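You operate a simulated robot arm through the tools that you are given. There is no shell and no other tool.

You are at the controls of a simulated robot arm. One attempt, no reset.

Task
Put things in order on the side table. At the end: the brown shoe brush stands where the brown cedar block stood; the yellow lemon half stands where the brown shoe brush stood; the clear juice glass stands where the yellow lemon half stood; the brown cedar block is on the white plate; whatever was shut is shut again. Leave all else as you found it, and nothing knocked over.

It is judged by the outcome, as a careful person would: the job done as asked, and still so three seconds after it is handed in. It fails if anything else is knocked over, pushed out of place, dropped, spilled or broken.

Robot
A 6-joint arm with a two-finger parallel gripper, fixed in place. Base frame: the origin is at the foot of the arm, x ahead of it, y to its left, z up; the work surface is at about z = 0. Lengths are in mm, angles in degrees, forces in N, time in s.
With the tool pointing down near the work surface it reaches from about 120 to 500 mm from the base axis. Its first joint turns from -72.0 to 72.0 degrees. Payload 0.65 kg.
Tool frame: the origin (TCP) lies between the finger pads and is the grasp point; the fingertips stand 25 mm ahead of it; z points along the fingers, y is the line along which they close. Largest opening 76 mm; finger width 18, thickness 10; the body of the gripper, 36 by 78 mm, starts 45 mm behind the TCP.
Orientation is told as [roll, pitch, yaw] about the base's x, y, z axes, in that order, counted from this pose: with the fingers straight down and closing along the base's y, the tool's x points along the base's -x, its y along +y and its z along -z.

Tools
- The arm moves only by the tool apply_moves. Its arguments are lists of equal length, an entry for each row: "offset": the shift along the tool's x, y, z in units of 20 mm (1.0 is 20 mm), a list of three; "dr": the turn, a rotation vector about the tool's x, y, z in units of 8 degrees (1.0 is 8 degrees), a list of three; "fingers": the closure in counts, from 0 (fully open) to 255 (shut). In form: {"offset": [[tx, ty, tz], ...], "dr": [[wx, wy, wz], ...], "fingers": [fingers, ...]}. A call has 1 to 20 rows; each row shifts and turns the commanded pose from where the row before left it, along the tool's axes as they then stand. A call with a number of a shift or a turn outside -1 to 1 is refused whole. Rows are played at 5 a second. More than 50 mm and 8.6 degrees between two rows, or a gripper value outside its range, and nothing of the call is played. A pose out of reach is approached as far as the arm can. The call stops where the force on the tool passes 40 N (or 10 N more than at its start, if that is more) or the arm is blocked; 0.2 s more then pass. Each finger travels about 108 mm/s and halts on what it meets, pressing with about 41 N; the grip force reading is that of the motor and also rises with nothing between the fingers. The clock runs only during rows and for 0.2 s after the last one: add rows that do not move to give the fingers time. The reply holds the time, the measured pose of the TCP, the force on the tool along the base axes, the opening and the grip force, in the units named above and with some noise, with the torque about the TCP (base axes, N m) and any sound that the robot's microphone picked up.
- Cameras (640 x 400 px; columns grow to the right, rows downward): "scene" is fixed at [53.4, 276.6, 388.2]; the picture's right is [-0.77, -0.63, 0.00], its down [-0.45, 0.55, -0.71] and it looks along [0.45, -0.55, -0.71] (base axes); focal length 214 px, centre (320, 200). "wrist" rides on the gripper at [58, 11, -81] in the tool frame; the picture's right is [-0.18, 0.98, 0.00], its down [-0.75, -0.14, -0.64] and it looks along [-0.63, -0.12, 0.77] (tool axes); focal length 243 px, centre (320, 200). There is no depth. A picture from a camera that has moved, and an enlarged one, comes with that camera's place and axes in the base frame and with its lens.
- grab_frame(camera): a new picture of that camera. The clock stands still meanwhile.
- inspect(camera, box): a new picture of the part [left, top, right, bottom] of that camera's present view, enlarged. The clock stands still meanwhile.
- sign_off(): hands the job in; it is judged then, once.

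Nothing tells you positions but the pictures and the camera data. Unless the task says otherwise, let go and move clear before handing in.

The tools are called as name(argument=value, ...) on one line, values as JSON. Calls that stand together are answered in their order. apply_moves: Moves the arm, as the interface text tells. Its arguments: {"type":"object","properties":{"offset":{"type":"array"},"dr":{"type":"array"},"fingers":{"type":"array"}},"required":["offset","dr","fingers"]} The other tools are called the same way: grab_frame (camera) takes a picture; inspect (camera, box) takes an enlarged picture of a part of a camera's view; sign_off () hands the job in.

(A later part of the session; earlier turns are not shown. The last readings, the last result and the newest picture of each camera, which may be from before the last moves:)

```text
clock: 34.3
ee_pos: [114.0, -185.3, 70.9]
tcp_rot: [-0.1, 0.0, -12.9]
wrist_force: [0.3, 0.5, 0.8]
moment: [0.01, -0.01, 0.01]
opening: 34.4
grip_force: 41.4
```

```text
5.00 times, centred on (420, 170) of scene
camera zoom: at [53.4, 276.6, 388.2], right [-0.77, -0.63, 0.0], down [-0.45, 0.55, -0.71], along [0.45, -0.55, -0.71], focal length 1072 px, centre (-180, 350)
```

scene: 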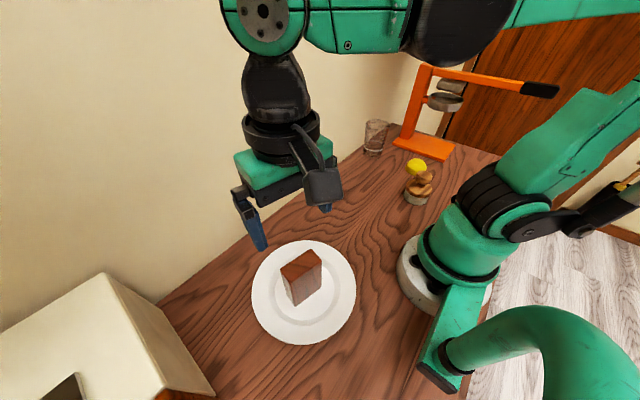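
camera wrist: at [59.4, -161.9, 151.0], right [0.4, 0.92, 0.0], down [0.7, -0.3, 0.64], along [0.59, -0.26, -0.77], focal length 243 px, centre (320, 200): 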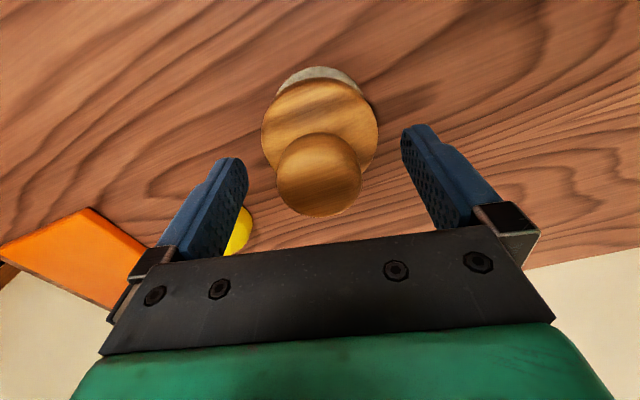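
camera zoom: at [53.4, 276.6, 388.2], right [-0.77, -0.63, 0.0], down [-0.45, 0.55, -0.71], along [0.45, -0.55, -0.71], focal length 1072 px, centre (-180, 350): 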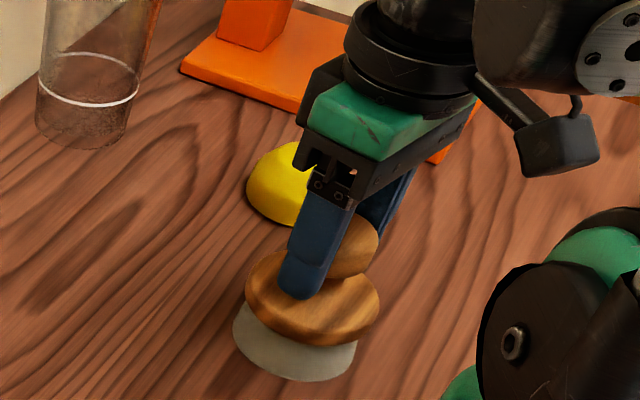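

Gripped again at 34.4 mm. I'll lift just a few millimetres and check whether it holds.

apply_moves(offset=[[0, 0, -0.1], [0, 0, -0.1], [0, 0, 0]], dr=[[0, 0, 0], [0, 0, 0], [0, 0, 0]], fingers=[255, 255, 255])

inspect(camera="scene", box=[380, 130, 460, 210])

```text
clock: 35.1
ee_pos: [113.4, -185.3, 74.8]
tcp_rot: [-0.1, 0.0, -13.0]
wrist_force: [-0.8, -0.8, -0.1]
moment: [-0.01, -0.01, -0.02]
opening: 34.2
grip_force: 40.9
```

```text
5.00 times, centred on (420, 170) of scene
camera zoom: at [53.5, 276.6, 388.2], right [-0.77, -0.63, 0.0], down [-0.45, 0.55, -0.71], along [0.45, -0.55, -0.71], focal length 1072 px, centre (-180, 350)
```

zoom: 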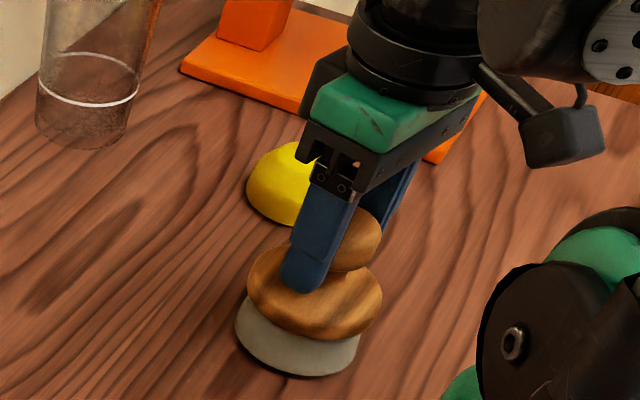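

It is holding: the base has lifted with a shadow beneath it. I'll lift a bit further and check again.

apply_moves(offset=[[0, 0, -0.25], [0, 0, -0.25], [0, 0, -0.25], [0, 0, -0.25], [0, 0, 0], [0, 0, 0], [0, 0, 0]], dr=[[0, 0, 0], [0, 0, 0], [0, 0, 0], [0, 0, 0], [0, 0, 0], [0, 0, 0], [0, 0, 0]], fingers=[255, 255, 255, 255, 255, 255, 255])

inspect(camera="scene", box=[380, 130, 460, 210])

inspect(camera="wrist", box=[230, 50, 410, 250])

```text
clock: 36.7
ee_pos: [113.7, -185.6, 94.8]
tcp_rot: [-0.1, 0.0, -12.9]
wrist_force: [0.3, 1.0, -0.6]
moment: [0.01, -0.03, -0.01]
opening: 34.3
grip_force: 40.9
```

```text
5.00 times, centred on (420, 170) of scene
camera zoom: at [53.5, 276.6, 388.2], right [-0.77, -0.63, 0.0], down [-0.45, 0.55, -0.71], along [0.45, -0.55, -0.71], focal length 1072 px, centre (-180, 350)
```

zoom: 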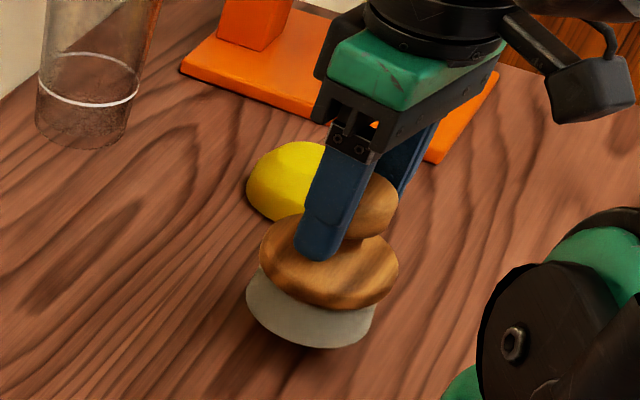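

```text
2.00 times, centred on (320, 150) of wrist
camera zoom: at [59.2, -162.1, 174.9], right [0.4, 0.92, 0.0], down [0.7, -0.3, 0.64], along [0.59, -0.26, -0.77], focal length 485 px, centre (320, 300)
```

zoom: 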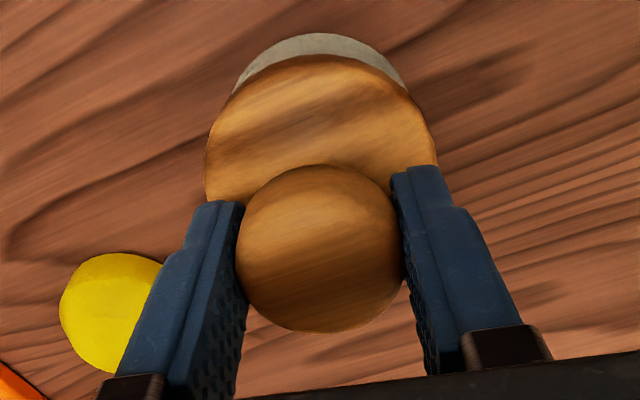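

The brush is hanging level and firmly held. I'll raise a little more and carry it slowly to the block's old spot at (254.8, −170.2).

apply_moves(offset=[[0, 0, -0.4], [0, 0, -0.4], [-0.3, 0.1, -0.2], [-0.45, 0.156, 0], [-0.45, 0.156, 0], [-0.45, 0.156, 0], [-0.45, 0.156, 0], [-0.45, 0.156, 0], [-0.45, 0.156, 0], [-0.45, 0.156, 0], [-0.45, 0.156, 0], [-0.45, 0.156, 0], [-0.45, 0.156, 0], [-0.45, 0.156, 0], [-0.45, 0.156, 0], [-0.45, 0.156, 0], [-0.45, 0.156, 0], [-0.12, 0.046, 0], [0, 0, 0], [0, 0, 0]], dr=[[0, 0, 0], [0, 0, 0], [0, 0, 0], [0, 0, 0], [0, 0, 0], [0, 0, 0], [0, 0, 0], [0, 0, 0], [0, 0, 0], [0, 0, 0], [0, 0, 0], [0, 0, 0], [0, 0, 0], [0, 0, 0], [0, 0, 0], [0, 0, 0], [0, 0, 0], [0, 0, 0], [0, 0, 0], [0, 0, 0]], fingers=[255, 255, 255, 255, 255, 255, 255, 255, 255, 255, 255, 255, 255, 255, 255, 255, 255, 255, 255, 255])

grab_frame(camera="wrist")

inspect(camera="scene", box=[320, 90, 440, 210])

```text
clock: 40.9
ee_pos: [255.2, -170.0, 114.8]
tcp_rot: [-0.1, 0.0, -12.9]
wrist_force: [0.3, -0.3, -1.5]
moment: [0.01, -0.02, 0.0]
opening: 34.1
grip_force: 41.0
```

```text
taken
camera wrist: at [201.1, -146.8, 194.7], right [0.4, 0.92, 0.0], down [0.7, -0.3, 0.64], along [0.59, -0.26, -0.77], focal length 243 px, centre (320, 200)
```

wrist: 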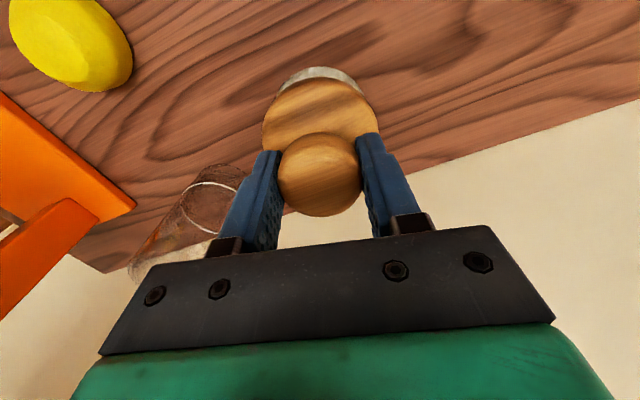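

```text
3.33 times, centred on (380, 150) of scene
camera zoom: at [53.5, 276.6, 388.2], right [-0.77, -0.63, 0.0], down [-0.45, 0.55, -0.71], along [0.45, -0.55, -0.71], focal length 715 px, centre (120, 367)
```

zoom: 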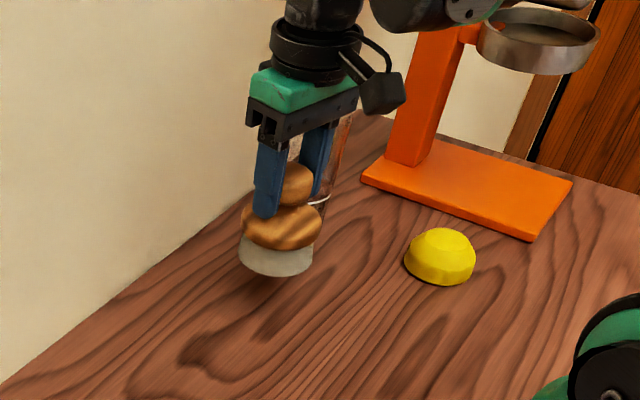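

The brush is right above the block's old spot. I'll lower to just above the surface and then touch down in small steps.

apply_moves(offset=[[0, 0, 0.4], [0, 0, 0.4], [0, 0, 0.4], [0, 0, 0.4], [0, 0, 0.3], [0, 0, 0.1], [0, 0, 0]], dr=[[0, 0, 0], [0, 0, 0], [0, 0, 0], [0, 0, 0], [0, 0, 0], [0, 0, 0], [0, 0, 0]], fingers=[255, 255, 255, 255, 255, 255, 255])

apply_moves(offset=[[0, 0, 0.05], [0, 0, 0.05], [0, 0, 0]], dr=[[0, 0, 0], [0, 0, 0], [0, 0, 0]], fingers=[255, 255, 255])

```text
clock: 42.5
ee_pos: [255.1, -170.1, 73.8]
tcp_rot: [-0.1, 0.1, -12.9]
wrist_force: [-0.1, 0.2, -1.0]
moment: [0.0, -0.01, 0.01]
opening: 34.3
grip_force: 40.7
```

```text
clock: 43.3
ee_pos: [256.5, -169.5, 72.5]
tcp_rot: [-0.1, -0.1, -12.9]
wrist_force: [-0.2, 0.5, -1.5]
moment: [0.0, -0.02, 0.0]
opening: 34.2
grip_force: 41.2
```

apply_moves(offset=[[0, 0, 0.04], [0, 0, 0.04], [0, 0, 0]], dr=[[0, 0, 0], [0, 0, 0], [0, 0, 0]], fingers=[255, 255, 255])

inspect(camera="scene", box=[330, 110, 410, 210])

```text
clock: 44.1
ee_pos: [255.2, -170.9, 70.3]
tcp_rot: [-0.1, -0.1, -12.9]
wrist_force: [-1.3, -0.1, 20.5]
moment: [0.13, 0.03, -0.04]
opening: 34.2
grip_force: 41.0
```

```text
4.00 times, centred on (370, 160) of scene
camera zoom: at [53.4, 276.7, 388.2], right [-0.77, -0.63, 0.0], down [-0.45, 0.55, -0.71], along [0.45, -0.55, -0.71], focal length 858 px, centre (120, 360)
```

zoom: 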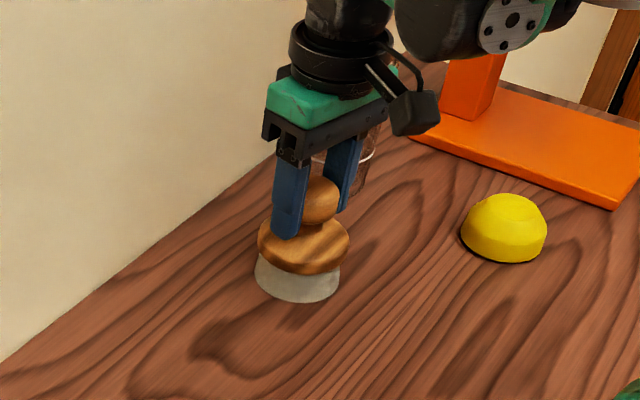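

It has touched down. I'll relieve the pressure slightly, open, and rise.

apply_moves(offset=[[0, 0, -0.02], [0, 0, 0], [0, 0, 0], [0, 0, 0], [0, 0, 0], [0, 0, 0]], dr=[[0, 0, 0], [0, 0, 0], [0, 0, 0], [0, 0, 0], [0, 0, 0], [0, 0, 0]], fingers=[150, 130, 90, 40, 0, 0])

apply_moves(offset=[[0, 0, -0.3], [0, 0, -0.7], [0, 0, -1], [0, 0, -1], [0, 0, -1], [0, 0, -1], [0, 0, -1], [0, 0, -1], [0, 0, 0]], dr=[[0, 0, 0], [0, 0, 0], [0, 0, 0], [0, 0, 0], [0, 0, 0], [0, 0, 0], [0, 0, 0], [0, 0, 0], [0, 0, 0]], fingers=[0, 0, 0, 0, 0, 0, 0, 0, 0])

grab_frame(camera="wrist")

inspect(camera="scene", box=[330, 110, 450, 210])

```text
clock: 45.5
ee_pos: [255.8, -169.5, 71.4]
tcp_rot: [-0.1, -0.1, -12.9]
wrist_force: [-0.4, -0.8, -0.2]
moment: [-0.01, 0.01, 0.0]
opening: 76.0
grip_force: 0.0
```

```text
clock: 47.5
ee_pos: [256.1, -170.3, 212.0]
tcp_rot: [-0.1, -0.1, -12.9]
wrist_force: [0.0, -0.5, -0.2]
moment: [0.02, 0.01, 0.02]
opening: 76.1
grip_force: 0.1
```

```text
taken
camera wrist: at [201.1, -147.0, 291.8], right [0.4, 0.92, 0.0], down [0.7, -0.3, 0.64], along [0.59, -0.26, -0.77], focal length 243 px, centre (320, 200)
```

wrist: 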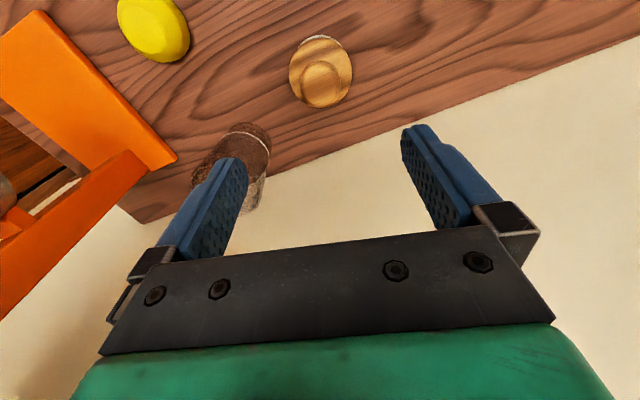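

```text
4.00 times, centred on (390, 160) of scene
camera zoom: at [53.4, 276.6, 388.2], right [-0.77, -0.63, 0.0], down [-0.45, 0.55, -0.71], along [0.45, -0.55, -0.71], focal length 858 px, centre (40, 360)
```

zoom: 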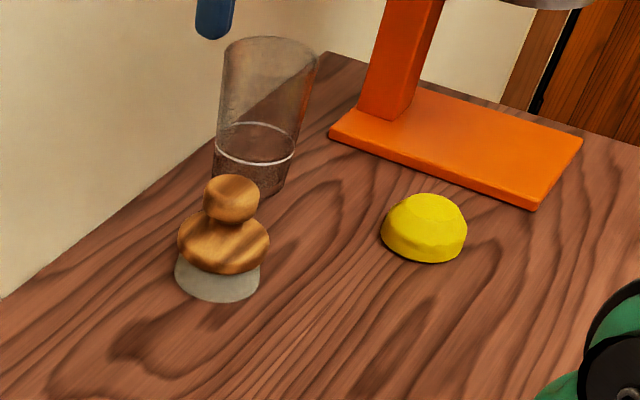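

The brush stands at the block's old spot. Next the lemon half, near (160, −302); I'll hover above it for a close fix.

apply_moves(offset=[[0.396, -0.934, 0.05], [0.396, -0.934, 0.05], [0.396, -0.934, 0.05], [0.396, -0.934, 0.05], [0.396, -0.934, 0.05], [0.396, -0.934, 0.05], [0.396, -0.934, 0.05], [0.396, -0.934, 0.05], [0, 0, 0]], dr=[[0, 0, 0], [0, 0, 0], [0, 0, 0], [0, 0, 0], [0, 0, 0], [0, 0, 0], [0, 0, 0], [0, 0, 0], [0, 0, 0]], fingers=[0, 0, 0, 0, 0, 0, 0, 0, 0])

grab_frame(camera="wrist")

inspect(camera="wrist", box=[260, 20, 380, 130])

inspect(camera="scene", box=[390, 140, 450, 200])

```text
clock: 49.5
ee_pos: [160.0, -301.8, 203.5]
tcp_rot: [0.0, -0.1, -12.9]
wrist_force: [0.6, 0.7, -0.8]
moment: [-0.03, 0.06, -0.04]
opening: 76.1
grip_force: 0.0
```

```text
taken
camera wrist: at [105.3, -278.3, 284.1], right [0.4, 0.92, 0.0], down [0.7, -0.3, 0.64], along [0.59, -0.26, -0.77], focal length 243 px, centre (320, 200)
```

wrist: 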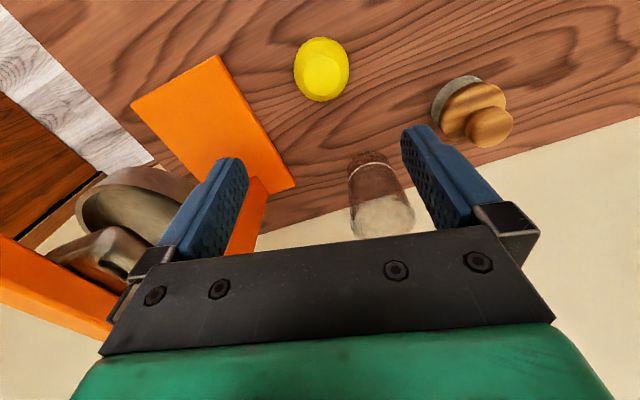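

```text
3.64 times, centred on (320, 75) of wrist
camera zoom: at [105.3, -278.3, 284.1], right [0.4, 0.92, 0.0], down [0.7, -0.3, 0.64], along [0.59, -0.26, -0.77], focal length 882 px, centre (320, 654)
```

zoom: 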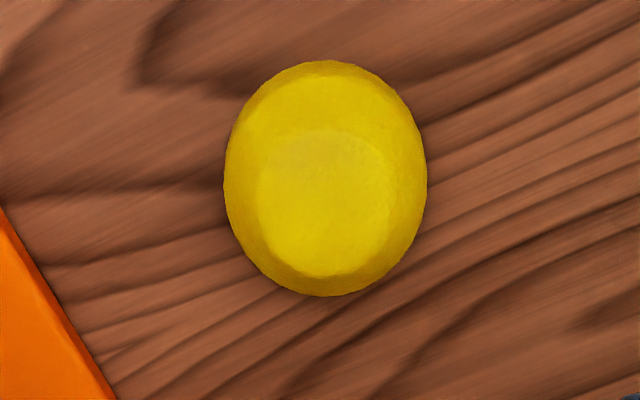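

```text
6.67 times, centred on (420, 170) of scene
camera zoom: at [53.4, 276.6, 388.2], right [-0.77, -0.63, 0.0], down [-0.45, 0.55, -0.71], along [0.45, -0.55, -0.71], focal length 1430 px, centre (-347, 400)
```

zoom: 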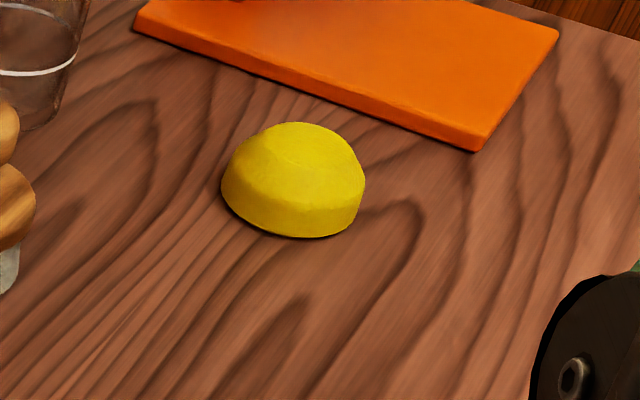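

Lemon fix: centre about (159.3, −300.0), about 57 mm wide. I'll align and descend around it, slowing near the table.

apply_moves(offset=[[0.027, 0.0975, 0], [0, 0, 0.95], [0, 0, 0.95], [0, 0, 0.95], [0, 0, 0.95], [0, 0, 0.95], [0, 0, 0.95], [0, 0, 0.95], [0, 0, 0.95], [0, 0, 0.6], [0, 0, 0.3], [0, 0, 0]], dr=[[0, 0, 0], [0, 0, 0], [0, 0, 0], [0, 0, 0], [0, 0, 0], [0, 0, 0], [0, 0, 0], [0, 0, 0], [0, 0, 0], [0, 0, 0], [0, 0, 0], [0, 0, 0]], fingers=[0, 0, 0, 0, 0, 0, 0, 0, 0, 0, 0, 0])

grab_frame(camera="wrist")

inspect(camera="scene", box=[380, 110, 460, 200])

```text
clock: 52.1
ee_pos: [161.1, -297.9, 33.7]
tcp_rot: [-0.1, 0.1, -12.9]
wrist_force: [0.5, 0.0, 0.2]
moment: [0.0, 0.0, -0.01]
opening: 75.9
grip_force: 0.1
```

```text
taken
camera wrist: at [105.9, -276.2, 113.4], right [0.4, 0.92, 0.0], down [0.7, -0.3, 0.64], along [0.59, -0.26, -0.77], focal length 243 px, centre (320, 200)
```

wrist: 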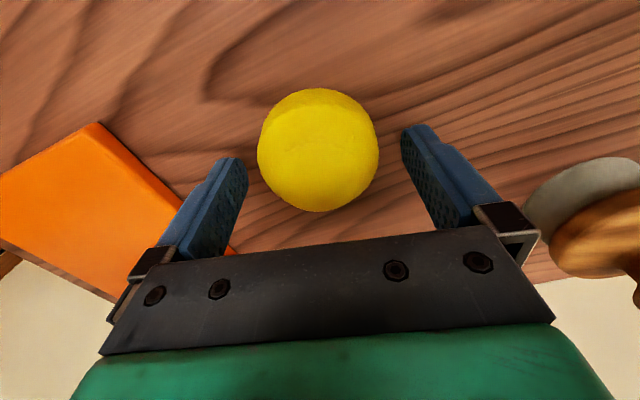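

```text
4.44 times, centred on (420, 155) of scene
camera zoom: at [53.4, 276.6, 388.2], right [-0.77, -0.63, 0.0], down [-0.45, 0.55, -0.71], along [0.45, -0.55, -0.71], focal length 953 px, centre (-124, 400)
```

zoom: 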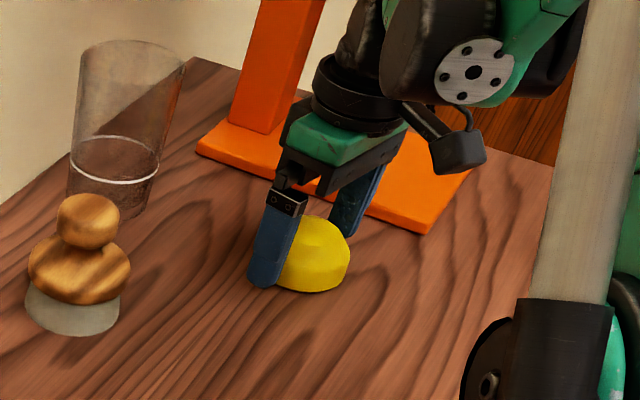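

The lemon is well centred between the fingers. I'll lower about 4 mm more and close gently.

apply_moves(offset=[[0, 0, 0.12], [0, 0, 0.1], [0, 0, 0]], dr=[[0, 0, 0], [0, 0, 0], [0, 0, 0]], fingers=[0, 0, 0])

apply_moves(offset=[[0, 0, 0], [0, 0, 0], [0, 0, 0], [0, 0, 0], [0, 0, 0]], dr=[[0, 0, 0], [0, 0, 0], [0, 0, 0], [0, 0, 0], [0, 0, 0]], fingers=[30, 50, 65, 80, 100])

grab_frame(camera="wrist")

```text
clock: 52.9
ee_pos: [159.2, -299.1, 29.6]
tcp_rot: [0.0, 0.0, -12.9]
wrist_force: [-0.3, -0.5, 0.1]
moment: [-0.01, 0.01, 0.01]
opening: 76.0
grip_force: 0.1
```

```text
clock: 54.1
ee_pos: [160.0, -297.7, 29.4]
tcp_rot: [-0.1, -0.1, -13.0]
wrist_force: [-0.1, -0.4, 0.3]
moment: [0.02, 0.0, 0.0]
opening: 54.1
grip_force: 41.2
```

```text
taken
camera wrist: at [105.8, -276.5, 109.2], right [0.4, 0.92, 0.0], down [0.7, -0.3, 0.64], along [0.59, -0.26, -0.77], focal length 243 px, centre (320, 200)
```

wrist: 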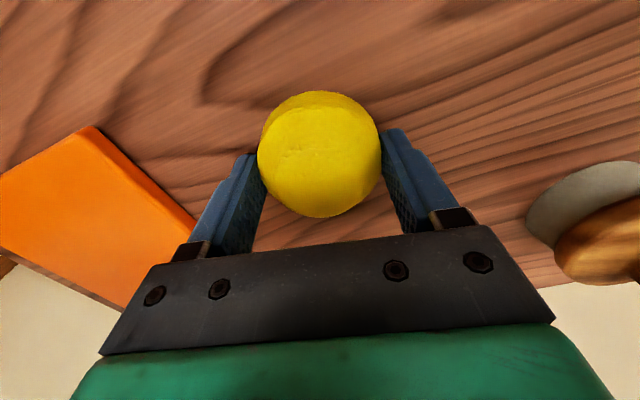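

Lemon gripped at 54 mm. I'll test-lift by a few millimetres.

apply_moves(offset=[[0, 0, -0.1], [0, 0, -0.1], [0, 0, -0.1], [0, 0, 0], [0, 0, 0]], dr=[[0, 0, 0], [0, 0, 0], [0, 0, 0], [0, 0, 0], [0, 0, 0]], fingers=[140, 140, 140, 140, 140])

inspect(camera="scene", box=[390, 130, 450, 200])

```text
clock: 55.3
ee_pos: [160.6, -300.1, 35.4]
tcp_rot: [-0.1, 0.0, -13.0]
wrist_force: [0.0, -1.2, 0.3]
moment: [0.02, -0.02, -0.01]
opening: 54.1
grip_force: 41.0
```

```text
5.71 times, centred on (420, 165) of scene
camera zoom: at [53.5, 276.6, 388.2], right [-0.77, -0.63, 0.0], down [-0.45, 0.55, -0.71], along [0.45, -0.55, -0.71], focal length 1226 px, centre (-251, 400)
```

zoom: 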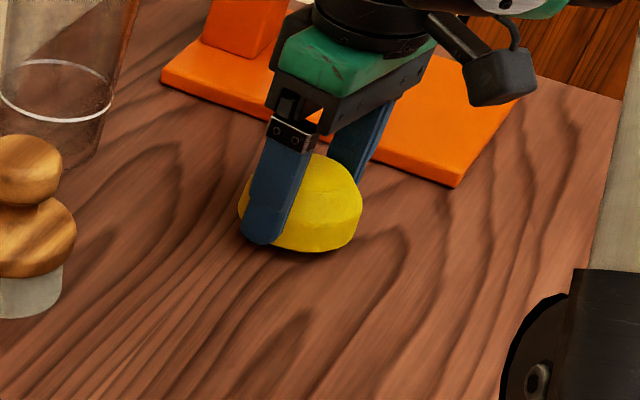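

The lemon is rising with the gripper. I'll lift further and confirm.

apply_moves(offset=[[0, 0, -0.3], [0, 0, -0.4], [0, 0, -0.5], [0, 0, -0.5], [0, 0, -0.3], [0, 0, 0], [0, 0, 0]], dr=[[0, 0, 0], [0, 0, 0], [0, 0, 0], [0, 0, 0], [0, 0, 0], [0, 0, 0], [0, 0, 0]], fingers=[140, 140, 140, 140, 140, 140, 140])

inspect(camera="scene", box=[390, 110, 460, 200])

grab_frame(camera="wrist")

```text
clock: 56.9
ee_pos: [160.5, -298.3, 75.4]
tcp_rot: [-0.2, -0.1, -12.9]
wrist_force: [-0.6, 0.1, -0.5]
moment: [0.02, 0.0, -0.02]
opening: 54.4
grip_force: 40.8
```

```text
4.44 times, centred on (425, 155) of scene
camera zoom: at [53.5, 276.6, 388.2], right [-0.77, -0.63, 0.0], down [-0.45, 0.55, -0.71], along [0.45, -0.55, -0.71], focal length 953 px, centre (-147, 400)
```

zoom: 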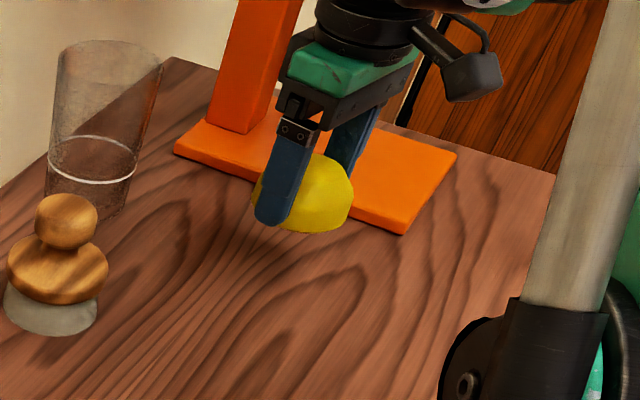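

```text
taken
camera wrist: at [106.0, -276.6, 155.7], right [0.4, 0.92, 0.0], down [0.7, -0.3, 0.64], along [0.59, -0.26, -0.77], focal length 243 px, centre (320, 200)
```

wrist: 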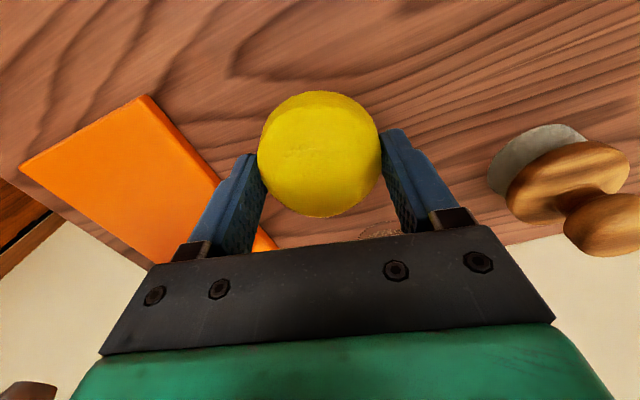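

Firmly held and level. Carrying the lemon to the brush's original spot at (113.7, −189.6).

apply_moves(offset=[[0.291, 0.4067, 0], [0.291, 0.4067, 0], [0.291, 0.4067, 0], [0.291, 0.4067, 0], [0.291, 0.4067, 0], [0.291, 0.4067, 0], [0.291, 0.4067, 0], [0.291, 0.4067, 0], [0.291, 0.4067, 0], [0.291, 0.4067, 0], [0.291, 0.4067, 0], [0.291, 0.4067, 0], [0, 0, 0], [0, 0, 0]], dr=[[0, 0, 0], [0, 0, 0], [0, 0, 0], [0, 0, 0], [0, 0, 0], [0, 0, 0], [0, 0, 0], [0, 0, 0], [0, 0, 0], [0, 0, 0], [0, 0, 0], [0, 0, 0], [0, 0, 0], [0, 0, 0]], fingers=[140, 140, 140, 140, 140, 140, 140, 140, 140, 140, 140, 140, 140, 140])

grab_frame(camera="wrist")

grab_frame(camera="scene")

```text
clock: 59.9
ee_pos: [114.2, -188.6, 74.9]
tcp_rot: [-0.1, 0.0, -12.9]
wrist_force: [-0.2, 0.0, 0.3]
moment: [0.02, -0.02, 0.02]
opening: 54.0
grip_force: 41.0
```

```text
taken
camera wrist: at [59.3, -166.4, 155.2], right [0.4, 0.92, 0.0], down [0.7, -0.3, 0.64], along [0.59, -0.26, -0.77], focal length 243 px, centre (320, 200)
```

wrist: 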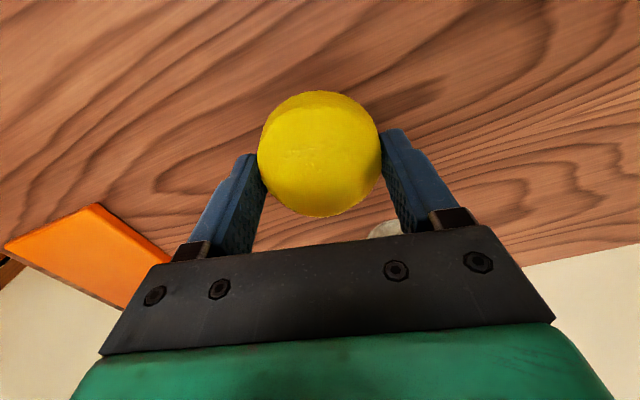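

```text
taken
```

scene: 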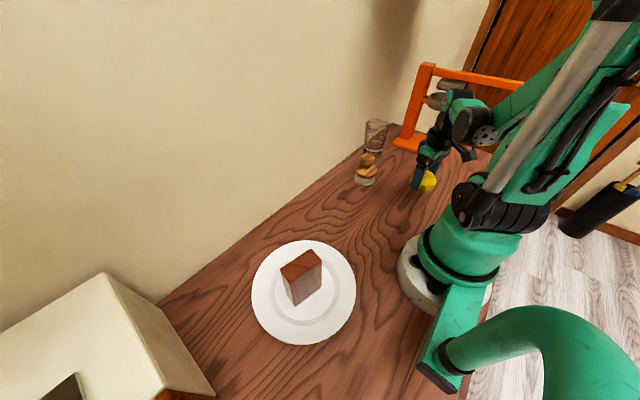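

Over the brush's old spot. Lowering 44 mm, then easing down to contact.

apply_moves(offset=[[0, 0, 0.4], [0, 0, 0.5], [0, 0, 0.5], [0, 0, 0.4], [0, 0, 0.3], [0, 0, 0.1], [0, 0, 0]], dr=[[0, 0, 0], [0, 0, 0], [0, 0, 0], [0, 0, 0], [0, 0, 0], [0, 0, 0], [0, 0, 0]], fingers=[140, 140, 140, 140, 140, 140, 140])

apply_moves(offset=[[0, 0, 0.05], [0, 0, 0.04], [0, 0, 0]], dr=[[0, 0, 0], [0, 0, 0], [0, 0, 0]], fingers=[140, 140, 140])

```text
clock: 61.5
ee_pos: [113.4, -190.2, 30.5]
tcp_rot: [-0.1, 0.1, -12.9]
wrist_force: [0.6, 0.7, -1.4]
moment: [0.03, 0.04, 0.01]
opening: 54.1
grip_force: 41.3
```

```text
clock: 62.3
ee_pos: [114.2, -189.1, 30.5]
tcp_rot: [-0.2, 0.0, -12.9]
wrist_force: [0.5, 0.5, 0.1]
moment: [0.01, -0.01, 0.02]
opening: 54.3
grip_force: 40.8
```

apply_moves(offset=[[0, 0, 0.03], [0, 0, 0.03], [0, 0, 0]], dr=[[0, 0, 0], [0, 0, 0], [0, 0, 0]], fingers=[140, 140, 140])

inspect(camera="scene", box=[390, 140, 460, 220])

```text
clock: 62.8
ee_pos: [113.9, -187.9, 29.2]
tcp_rot: [-0.1, 0.1, -12.9]
wrist_force: [0.6, -0.2, 28.9]
moment: [0.06, 0.02, -0.01]
opening: 54.4
grip_force: 40.6
stopped in row 2: the force on the tool passed its limit at 46 N (the readings are from after the stop); the commanded pose is now the measured one
```

```text
5.00 times, centred on (425, 180) of scene
camera zoom: at [53.4, 276.7, 388.2], right [-0.77, -0.63, 0.0], down [-0.45, 0.55, -0.71], along [0.45, -0.55, -0.71], focal length 1072 px, centre (-205, 300)
```

zoom: 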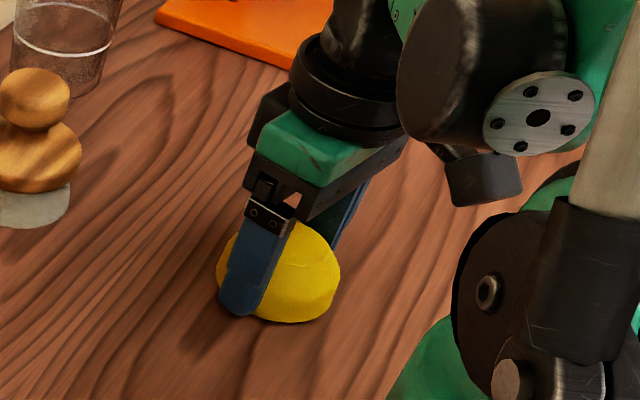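

The lemon has touched down. Easing off and releasing, then rising straight up.

apply_moves(offset=[[0, 0, -0.03], [0, 0, 0], [0, 0, 0], [0, 0, 0], [0, 0, 0], [0, 0, 0]], dr=[[0, 0, 0], [0, 0, 0], [0, 0, 0], [0, 0, 0], [0, 0, 0], [0, 0, 0]], fingers=[90, 70, 50, 20, 0, 0])

apply_moves(offset=[[0, 0, -0.3], [0, 0, -0.7], [0, 0, -1], [0, 0, -1], [0, 0, -1], [0, 0, -1], [0, 0, -1], [0, 0, -1], [0, 0, -1], [0, 0, -1], [0, 0, 0]], dr=[[0, 0, 0], [0, 0, 0], [0, 0, 0], [0, 0, 0], [0, 0, 0], [0, 0, 0], [0, 0, 0], [0, 0, 0], [0, 0, 0], [0, 0, 0], [0, 0, 0]], fingers=[0, 0, 0, 0, 0, 0, 0, 0, 0, 0, 0])

grab_frame(camera="wrist")

inspect(camera="scene", box=[340, 100, 460, 220])

```text
clock: 64.2
ee_pos: [113.6, -189.1, 28.7]
tcp_rot: [0.0, -0.1, -12.9]
wrist_force: [-0.5, -0.1, 0.5]
moment: [0.0, 0.01, 0.0]
opening: 76.0
grip_force: 0.1
```

```text
clock: 66.6
ee_pos: [114.0, -188.4, 208.9]
tcp_rot: [0.0, 0.0, -12.9]
wrist_force: [0.5, -0.3, -0.5]
moment: [-0.05, 0.0, -0.02]
opening: 75.9
grip_force: 0.0
```

```text
taken
camera wrist: at [59.0, -166.2, 290.0], right [0.4, 0.92, 0.0], down [0.7, -0.31, 0.64], along [0.59, -0.26, -0.77], focal length 243 px, centre (320, 200)
```

wrist: 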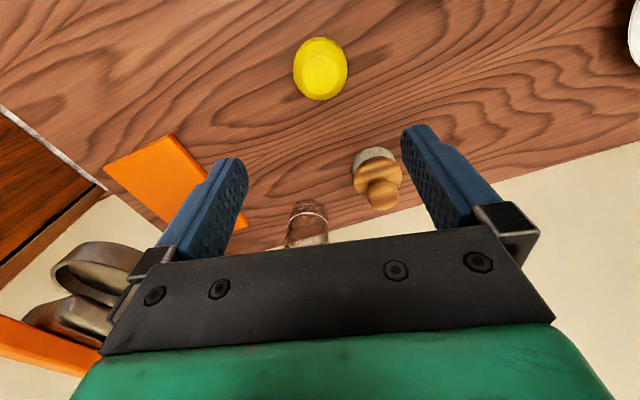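

```text
3.33 times, centred on (400, 160) of scene
camera zoom: at [53.4, 276.6, 388.2], right [-0.77, -0.63, 0.0], down [-0.45, 0.55, -0.71], along [0.45, -0.55, -0.71], focal length 715 px, centre (53, 333)
```

zoom: 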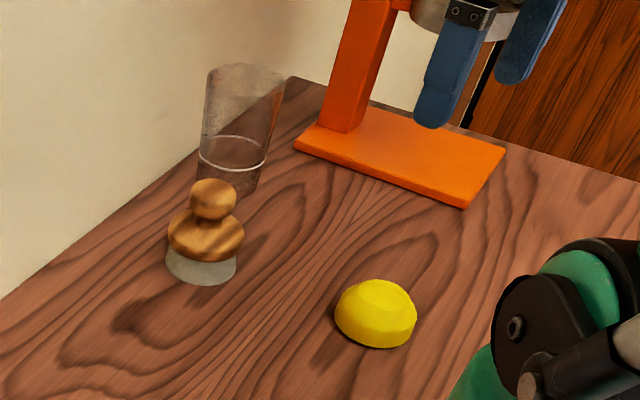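

The lemon stands on the brush's old spot. Last is the glass near (299, −290); I'll hover above it for a precise measurement.

apply_moves(offset=[[-0.82, -0.235, 0], [-0.82, -0.235, 0], [-0.82, -0.235, 0], [-0.82, -0.235, 0], [-0.82, -0.235, 0], [-0.82, -0.235, 0], [-0.82, -0.235, 0], [-0.82, -0.235, 0], [-0.82, -0.235, 0], [-0.82, -0.235, 0], [-0.82, -0.235, 0], [-0.82, -0.235, 0], [0, 0, 0]], dr=[[0, 0, 0], [0, 0, 0], [0, 0, 0], [0, 0, 0], [0, 0, 0], [0, 0, 0], [0, 0, 0], [0, 0, 0], [0, 0, 0], [0, 0, 0], [0, 0, 0], [0, 0, 0], [0, 0, 0]], fingers=[0, 0, 0, 0, 0, 0, 0, 0, 0, 0, 0, 0, 0])

grab_frame(camera="wrist")

inspect(camera="wrist", box=[250, 20, 390, 160])

inspect(camera="scene", box=[350, 100, 410, 180])

```text
clock: 69.4
ee_pos: [292.8, -289.0, 208.2]
tcp_rot: [0.0, -0.1, -13.0]
wrist_force: [0.2, 0.4, -0.6]
moment: [0.0, 0.02, -0.03]
opening: 75.9
grip_force: 0.0
```

```text
taken
camera wrist: at [239.0, -265.3, 289.5], right [0.4, 0.92, 0.0], down [0.7, -0.3, 0.64], along [0.59, -0.26, -0.77], focal length 243 px, centre (320, 200)
```

wrist: 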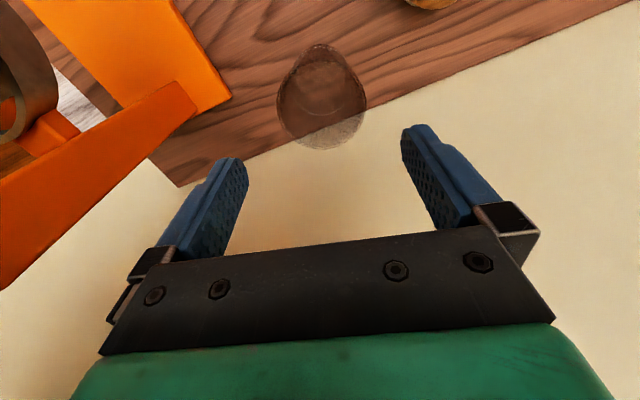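

```text
2.86 times, centred on (320, 90) of wrist
camera zoom: at [239.0, -265.3, 289.5], right [0.4, 0.92, 0.0], down [0.7, -0.3, 0.64], along [0.59, -0.26, -0.77], focal length 693 px, centre (320, 514)
```

zoom: 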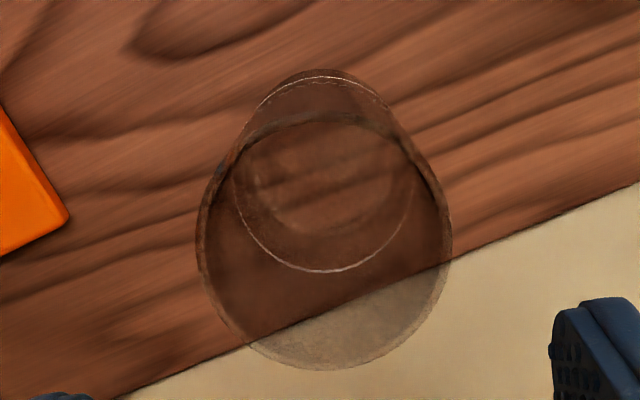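

```text
5.00 times, centred on (380, 140) of scene
camera zoom: at [53.5, 276.6, 388.2], right [-0.77, -0.63, 0.0], down [-0.45, 0.55, -0.71], along [0.45, -0.55, -0.71], focal length 1072 px, centre (20, 500)
```

zoom: 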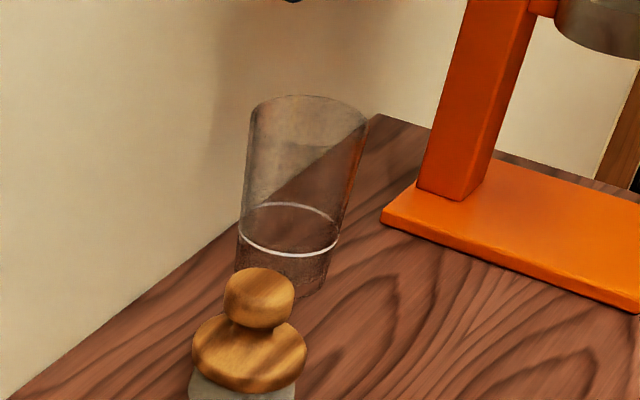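

Glass fix: centre about (300.7, −290.8), rim about 68 mm wide at z≈100, base about 59 mm. I'll align and descend to just above the rim, then verify the clearance.

apply_moves(offset=[[-0.39, 0, 0], [0, 0, 0.8], [0, 0, 0.8], [0, 0, 0.8], [0, 0, 0.8], [0, 0, 0]], dr=[[0, 0, 0], [0, 0, 0], [0, 0, 0], [0, 0, 0], [0, 0, 0], [0, 0, 0]], fingers=[0, 0, 0, 0, 0, 0])

grab_frame(camera="wrist")

inspect(camera="wrist", box=[220, 50, 420, 240])

inspect(camera="scene", box=[340, 70, 420, 180])

```text
clock: 70.8
ee_pos: [300.6, -289.2, 146.4]
tcp_rot: [0.0, 0.1, -12.9]
wrist_force: [-0.3, -1.2, 0.5]
moment: [0.0, 0.04, 0.01]
opening: 76.1
grip_force: 0.0
```

```text
taken
camera wrist: at [246.4, -266.8, 225.8], right [0.4, 0.92, 0.0], down [0.7, -0.3, 0.64], along [0.59, -0.26, -0.77], focal length 243 px, centre (320, 200)
```

wrist: 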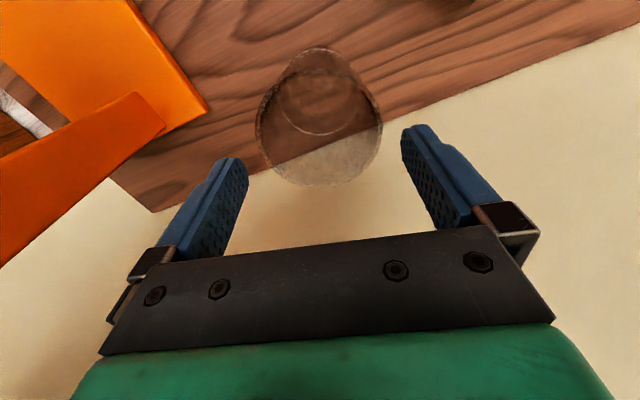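

```text
2.11 times, centred on (320, 145) of wrist
camera zoom: at [246.4, -266.8, 225.8], right [0.4, 0.92, 0.0], down [0.7, -0.3, 0.64], along [0.59, -0.26, -0.77], focal length 511 px, centre (320, 316)
```

zoom: 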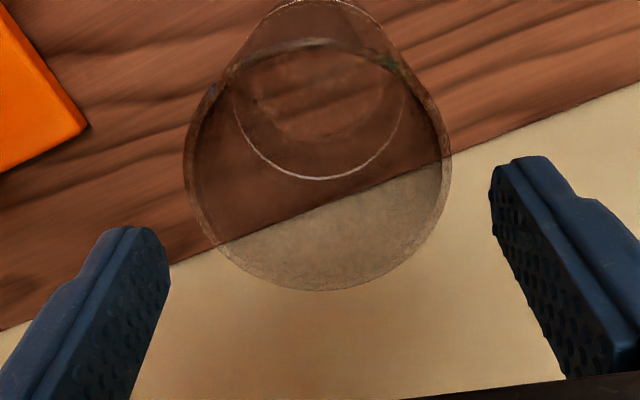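

```text
3.64 times, centred on (380, 125) of scene
camera zoom: at [53.4, 276.6, 388.2], right [-0.77, -0.63, 0.0], down [-0.45, 0.55, -0.71], along [0.45, -0.55, -0.71], focal length 780 px, centre (102, 473)
```

zoom: 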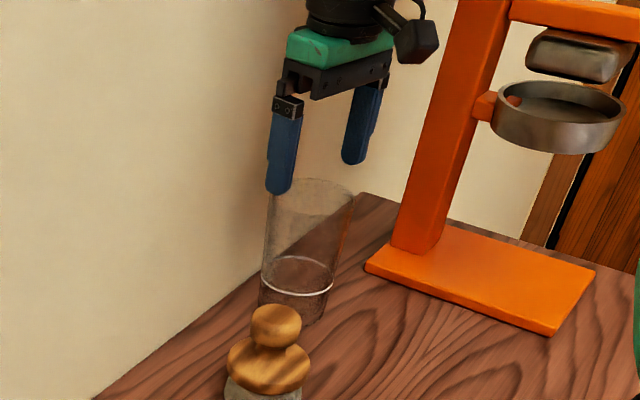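

The rim is centred between the fingers to within about a millimetre, with about 4 mm clearance each side. I'll make a tiny correction and lower the tips just past the rim, then check.

apply_moves(offset=[[-0.03, -0.02, 0], [0, 0, 0.4], [0, 0, 0.4], [0, 0, 0.3], [0, 0, 0.3], [0, 0, 0]], dr=[[0, 0, 0], [0, 0, 0], [0, 0, 0], [0, 0, 0], [0, 0, 0], [0, 0, 0]], fingers=[0, 0, 0, 0, 0, 0])

inspect(camera="wrist", box=[200, 60, 440, 260])

inspect(camera="scene", box=[350, 80, 410, 170])

```text
clock: 72.2
ee_pos: [302.0, -289.0, 118.6]
tcp_rot: [0.1, 0.1, -12.9]
wrist_force: [0.4, 0.6, -0.2]
moment: [0.02, 0.05, 0.03]
opening: 76.1
grip_force: 0.0
```

```text
2.00 times, centred on (320, 160) of wrist
camera zoom: at [246.6, -267.0, 197.9], right [0.4, 0.92, 0.0], down [0.7, -0.31, 0.64], along [0.59, -0.26, -0.77], focal length 485 px, centre (320, 280)
```

zoom: 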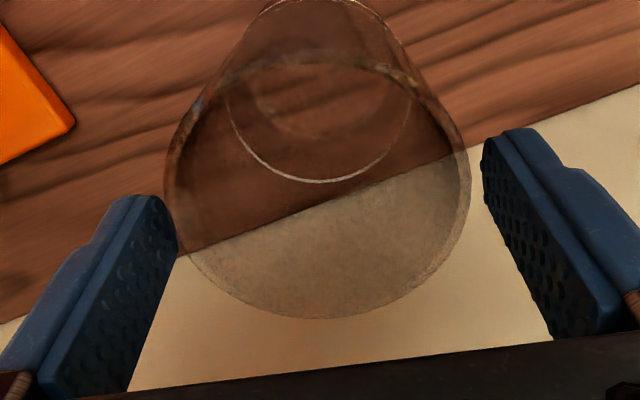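

```text
4.44 times, centred on (380, 125) of scene
camera zoom: at [53.4, 276.6, 388.2], right [-0.77, -0.63, 0.0], down [-0.45, 0.55, -0.71], along [0.45, -0.55, -0.71], focal length 953 px, centre (53, 533)
```

zoom: 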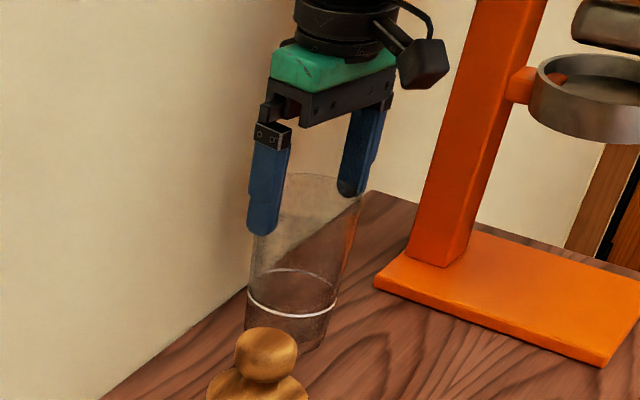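

The tips have passed below the rim without contact and the glass is centred. Continuing the descent to TCP z≈66.

apply_moves(offset=[[-0.05, -0.03, 0], [0, 0, 0.42], [0, 0, 0.42], [0, 0, 0.42], [0, 0, 0.42], [0, 0, 0.42], [0, 0, 0.42], [0, 0, 0]], dr=[[0, 0, 0], [0, 0, 0], [0, 0, 0], [0, 0, 0], [0, 0, 0], [0, 0, 0], [0, 0, 0], [0, 0, 0]], fingers=[0, 0, 0, 0, 0, 0, 0, 0])

grab_frame(camera="wrist")

inspect(camera="scene", box=[350, 80, 410, 170])

```text
clock: 74.0
ee_pos: [302.6, -291.7, 66.6]
tcp_rot: [0.0, -0.1, -13.0]
wrist_force: [-0.1, 0.2, 0.4]
moment: [0.01, 0.04, 0.0]
opening: 76.0
grip_force: 0.1
```

```text
taken
camera wrist: at [247.9, -268.2, 147.1], right [0.4, 0.92, 0.0], down [0.7, -0.3, 0.64], along [0.59, -0.26, -0.77], focal length 243 px, centre (320, 200)
```

wrist: 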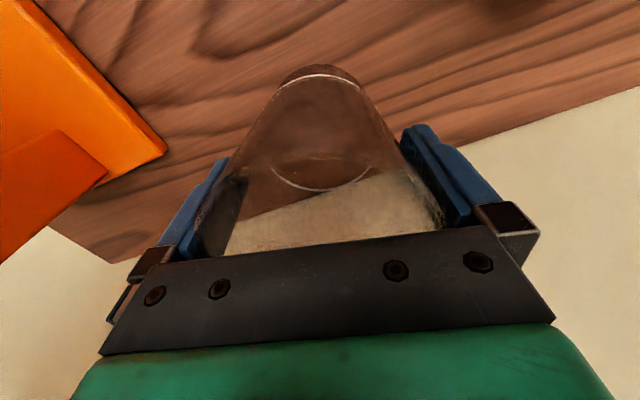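

```text
4.44 times, centred on (380, 125) of scene
camera zoom: at [53.4, 276.6, 388.2], right [-0.77, -0.63, 0.0], down [-0.45, 0.55, -0.71], along [0.45, -0.55, -0.71], focal length 953 px, centre (53, 533)
```

zoom: 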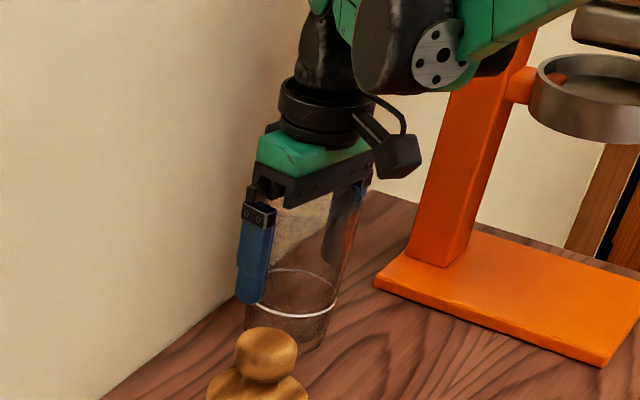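

The glass stands between the fingers. I'll close gently in small steps, watching the grip force.

apply_moves(offset=[[0, 0, 0], [0, 0, 0], [0, 0, 0], [0, 0, 0]], dr=[[0, 0, 0], [0, 0, 0], [0, 0, 0], [0, 0, 0]], fingers=[10, 18, 24, 28])

```text
clock: 75.0
ee_pos: [301.6, -291.8, 67.1]
tcp_rot: [-0.1, 0.0, -12.9]
wrist_force: [-0.4, 0.5, 0.9]
moment: [0.02, 0.02, -0.01]
opening: 67.5
grip_force: 0.1
```

apply_moves(offset=[[0, 0, 0], [0, 0, 0], [0, 0, 0], [0, 0, 0]], dr=[[0, 0, 0], [0, 0, 0], [0, 0, 0], [0, 0, 0]], fingers=[31, 33, 35, 35])

```text
clock: 76.0
ee_pos: [302.3, -292.0, 67.4]
tcp_rot: [0.0, 0.0, -12.9]
wrist_force: [-0.1, 0.5, 0.0]
moment: [0.0, 0.0, -0.01]
opening: 66.1
grip_force: 0.7
```

apply_moves(offset=[[0, 0, 0], [0, 0, 0], [0, 0, 0]], dr=[[0, 0, 0], [0, 0, 0], [0, 0, 0]], fingers=[38, 40, 40])

inspect(camera="wrist", box=[200, 50, 480, 260])

```text
clock: 76.8
ee_pos: [302.6, -290.4, 67.4]
tcp_rot: [0.0, 0.0, -12.9]
wrist_force: [0.6, 0.0, 0.1]
moment: [0.0, 0.01, 0.01]
opening: 65.5
grip_force: 0.9
```

```text
1.90 times, centred on (340, 155) of wrist
camera zoom: at [247.9, -268.2, 147.2], right [0.4, 0.92, 0.0], down [0.7, -0.31, 0.64], along [0.59, -0.26, -0.77], focal length 462 px, centre (282, 286)
```

zoom: 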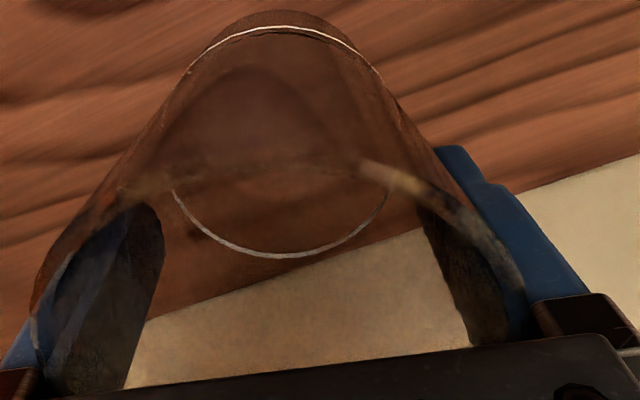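

apply_moves(offset=[[0, 0, 0], [0, 0, 0], [0, 0, 0], [0, 0, 0]], dr=[[0, 0, 0], [0, 0, 0], [0, 0, 0], [0, 0, 0]], fingers=[42, 44, 46, 46])

```text
clock: 77.8
ee_pos: [302.9, -290.1, 66.5]
tcp_rot: [0.1, 0.0, -12.8]
wrist_force: [-0.4, 0.1, 0.4]
moment: [-0.01, 0.0, -0.02]
opening: 64.8
grip_force: 40.9
```

The glass is gripped at 64.8 mm with no sound of trouble. I'll test-lift slowly.

apply_moves(offset=[[0, 0, -0.1], [0, 0, -0.1], [0, 0, -0.1], [0, 0, 0], [0, 0, 0]], dr=[[0, 0, 0], [0, 0, 0], [0, 0, 0], [0, 0, 0], [0, 0, 0]], fingers=[55, 60, 60, 60, 60])

inspect(camera="scene", box=[350, 80, 410, 170])

grab_frame(camera="wrist")

```text
clock: 79.0
ee_pos: [301.5, -291.7, 74.3]
tcp_rot: [0.0, 0.0, -12.9]
wrist_force: [0.4, 0.3, -2.4]
moment: [-0.02, -0.02, -0.01]
opening: 64.9
grip_force: 40.8
```

```text
4.44 times, centred on (380, 125) of scene
camera zoom: at [53.5, 276.6, 388.2], right [-0.77, -0.63, 0.0], down [-0.45, 0.55, -0.71], along [0.45, -0.55, -0.71], focal length 953 px, centre (53, 533)
```

zoom: 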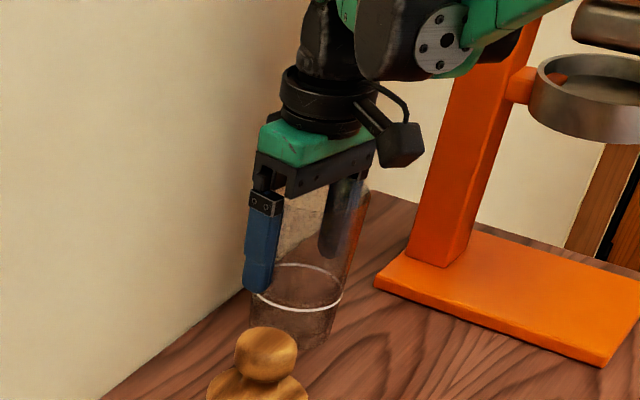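

```text
taken
camera wrist: at [248.1, -268.4, 153.5], right [0.4, 0.92, 0.0], down [0.7, -0.3, 0.64], along [0.59, -0.26, -0.77], focal length 243 px, centre (320, 200)
```

wrist: 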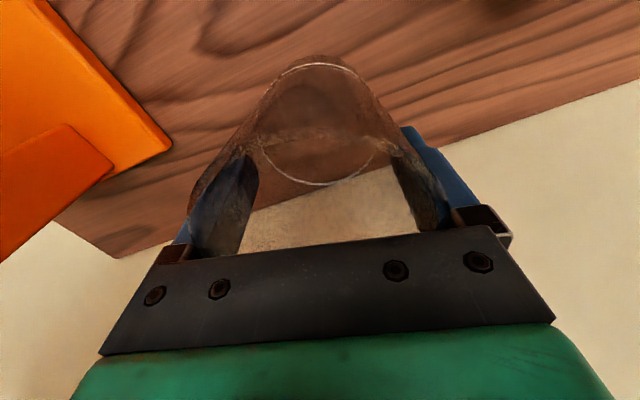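

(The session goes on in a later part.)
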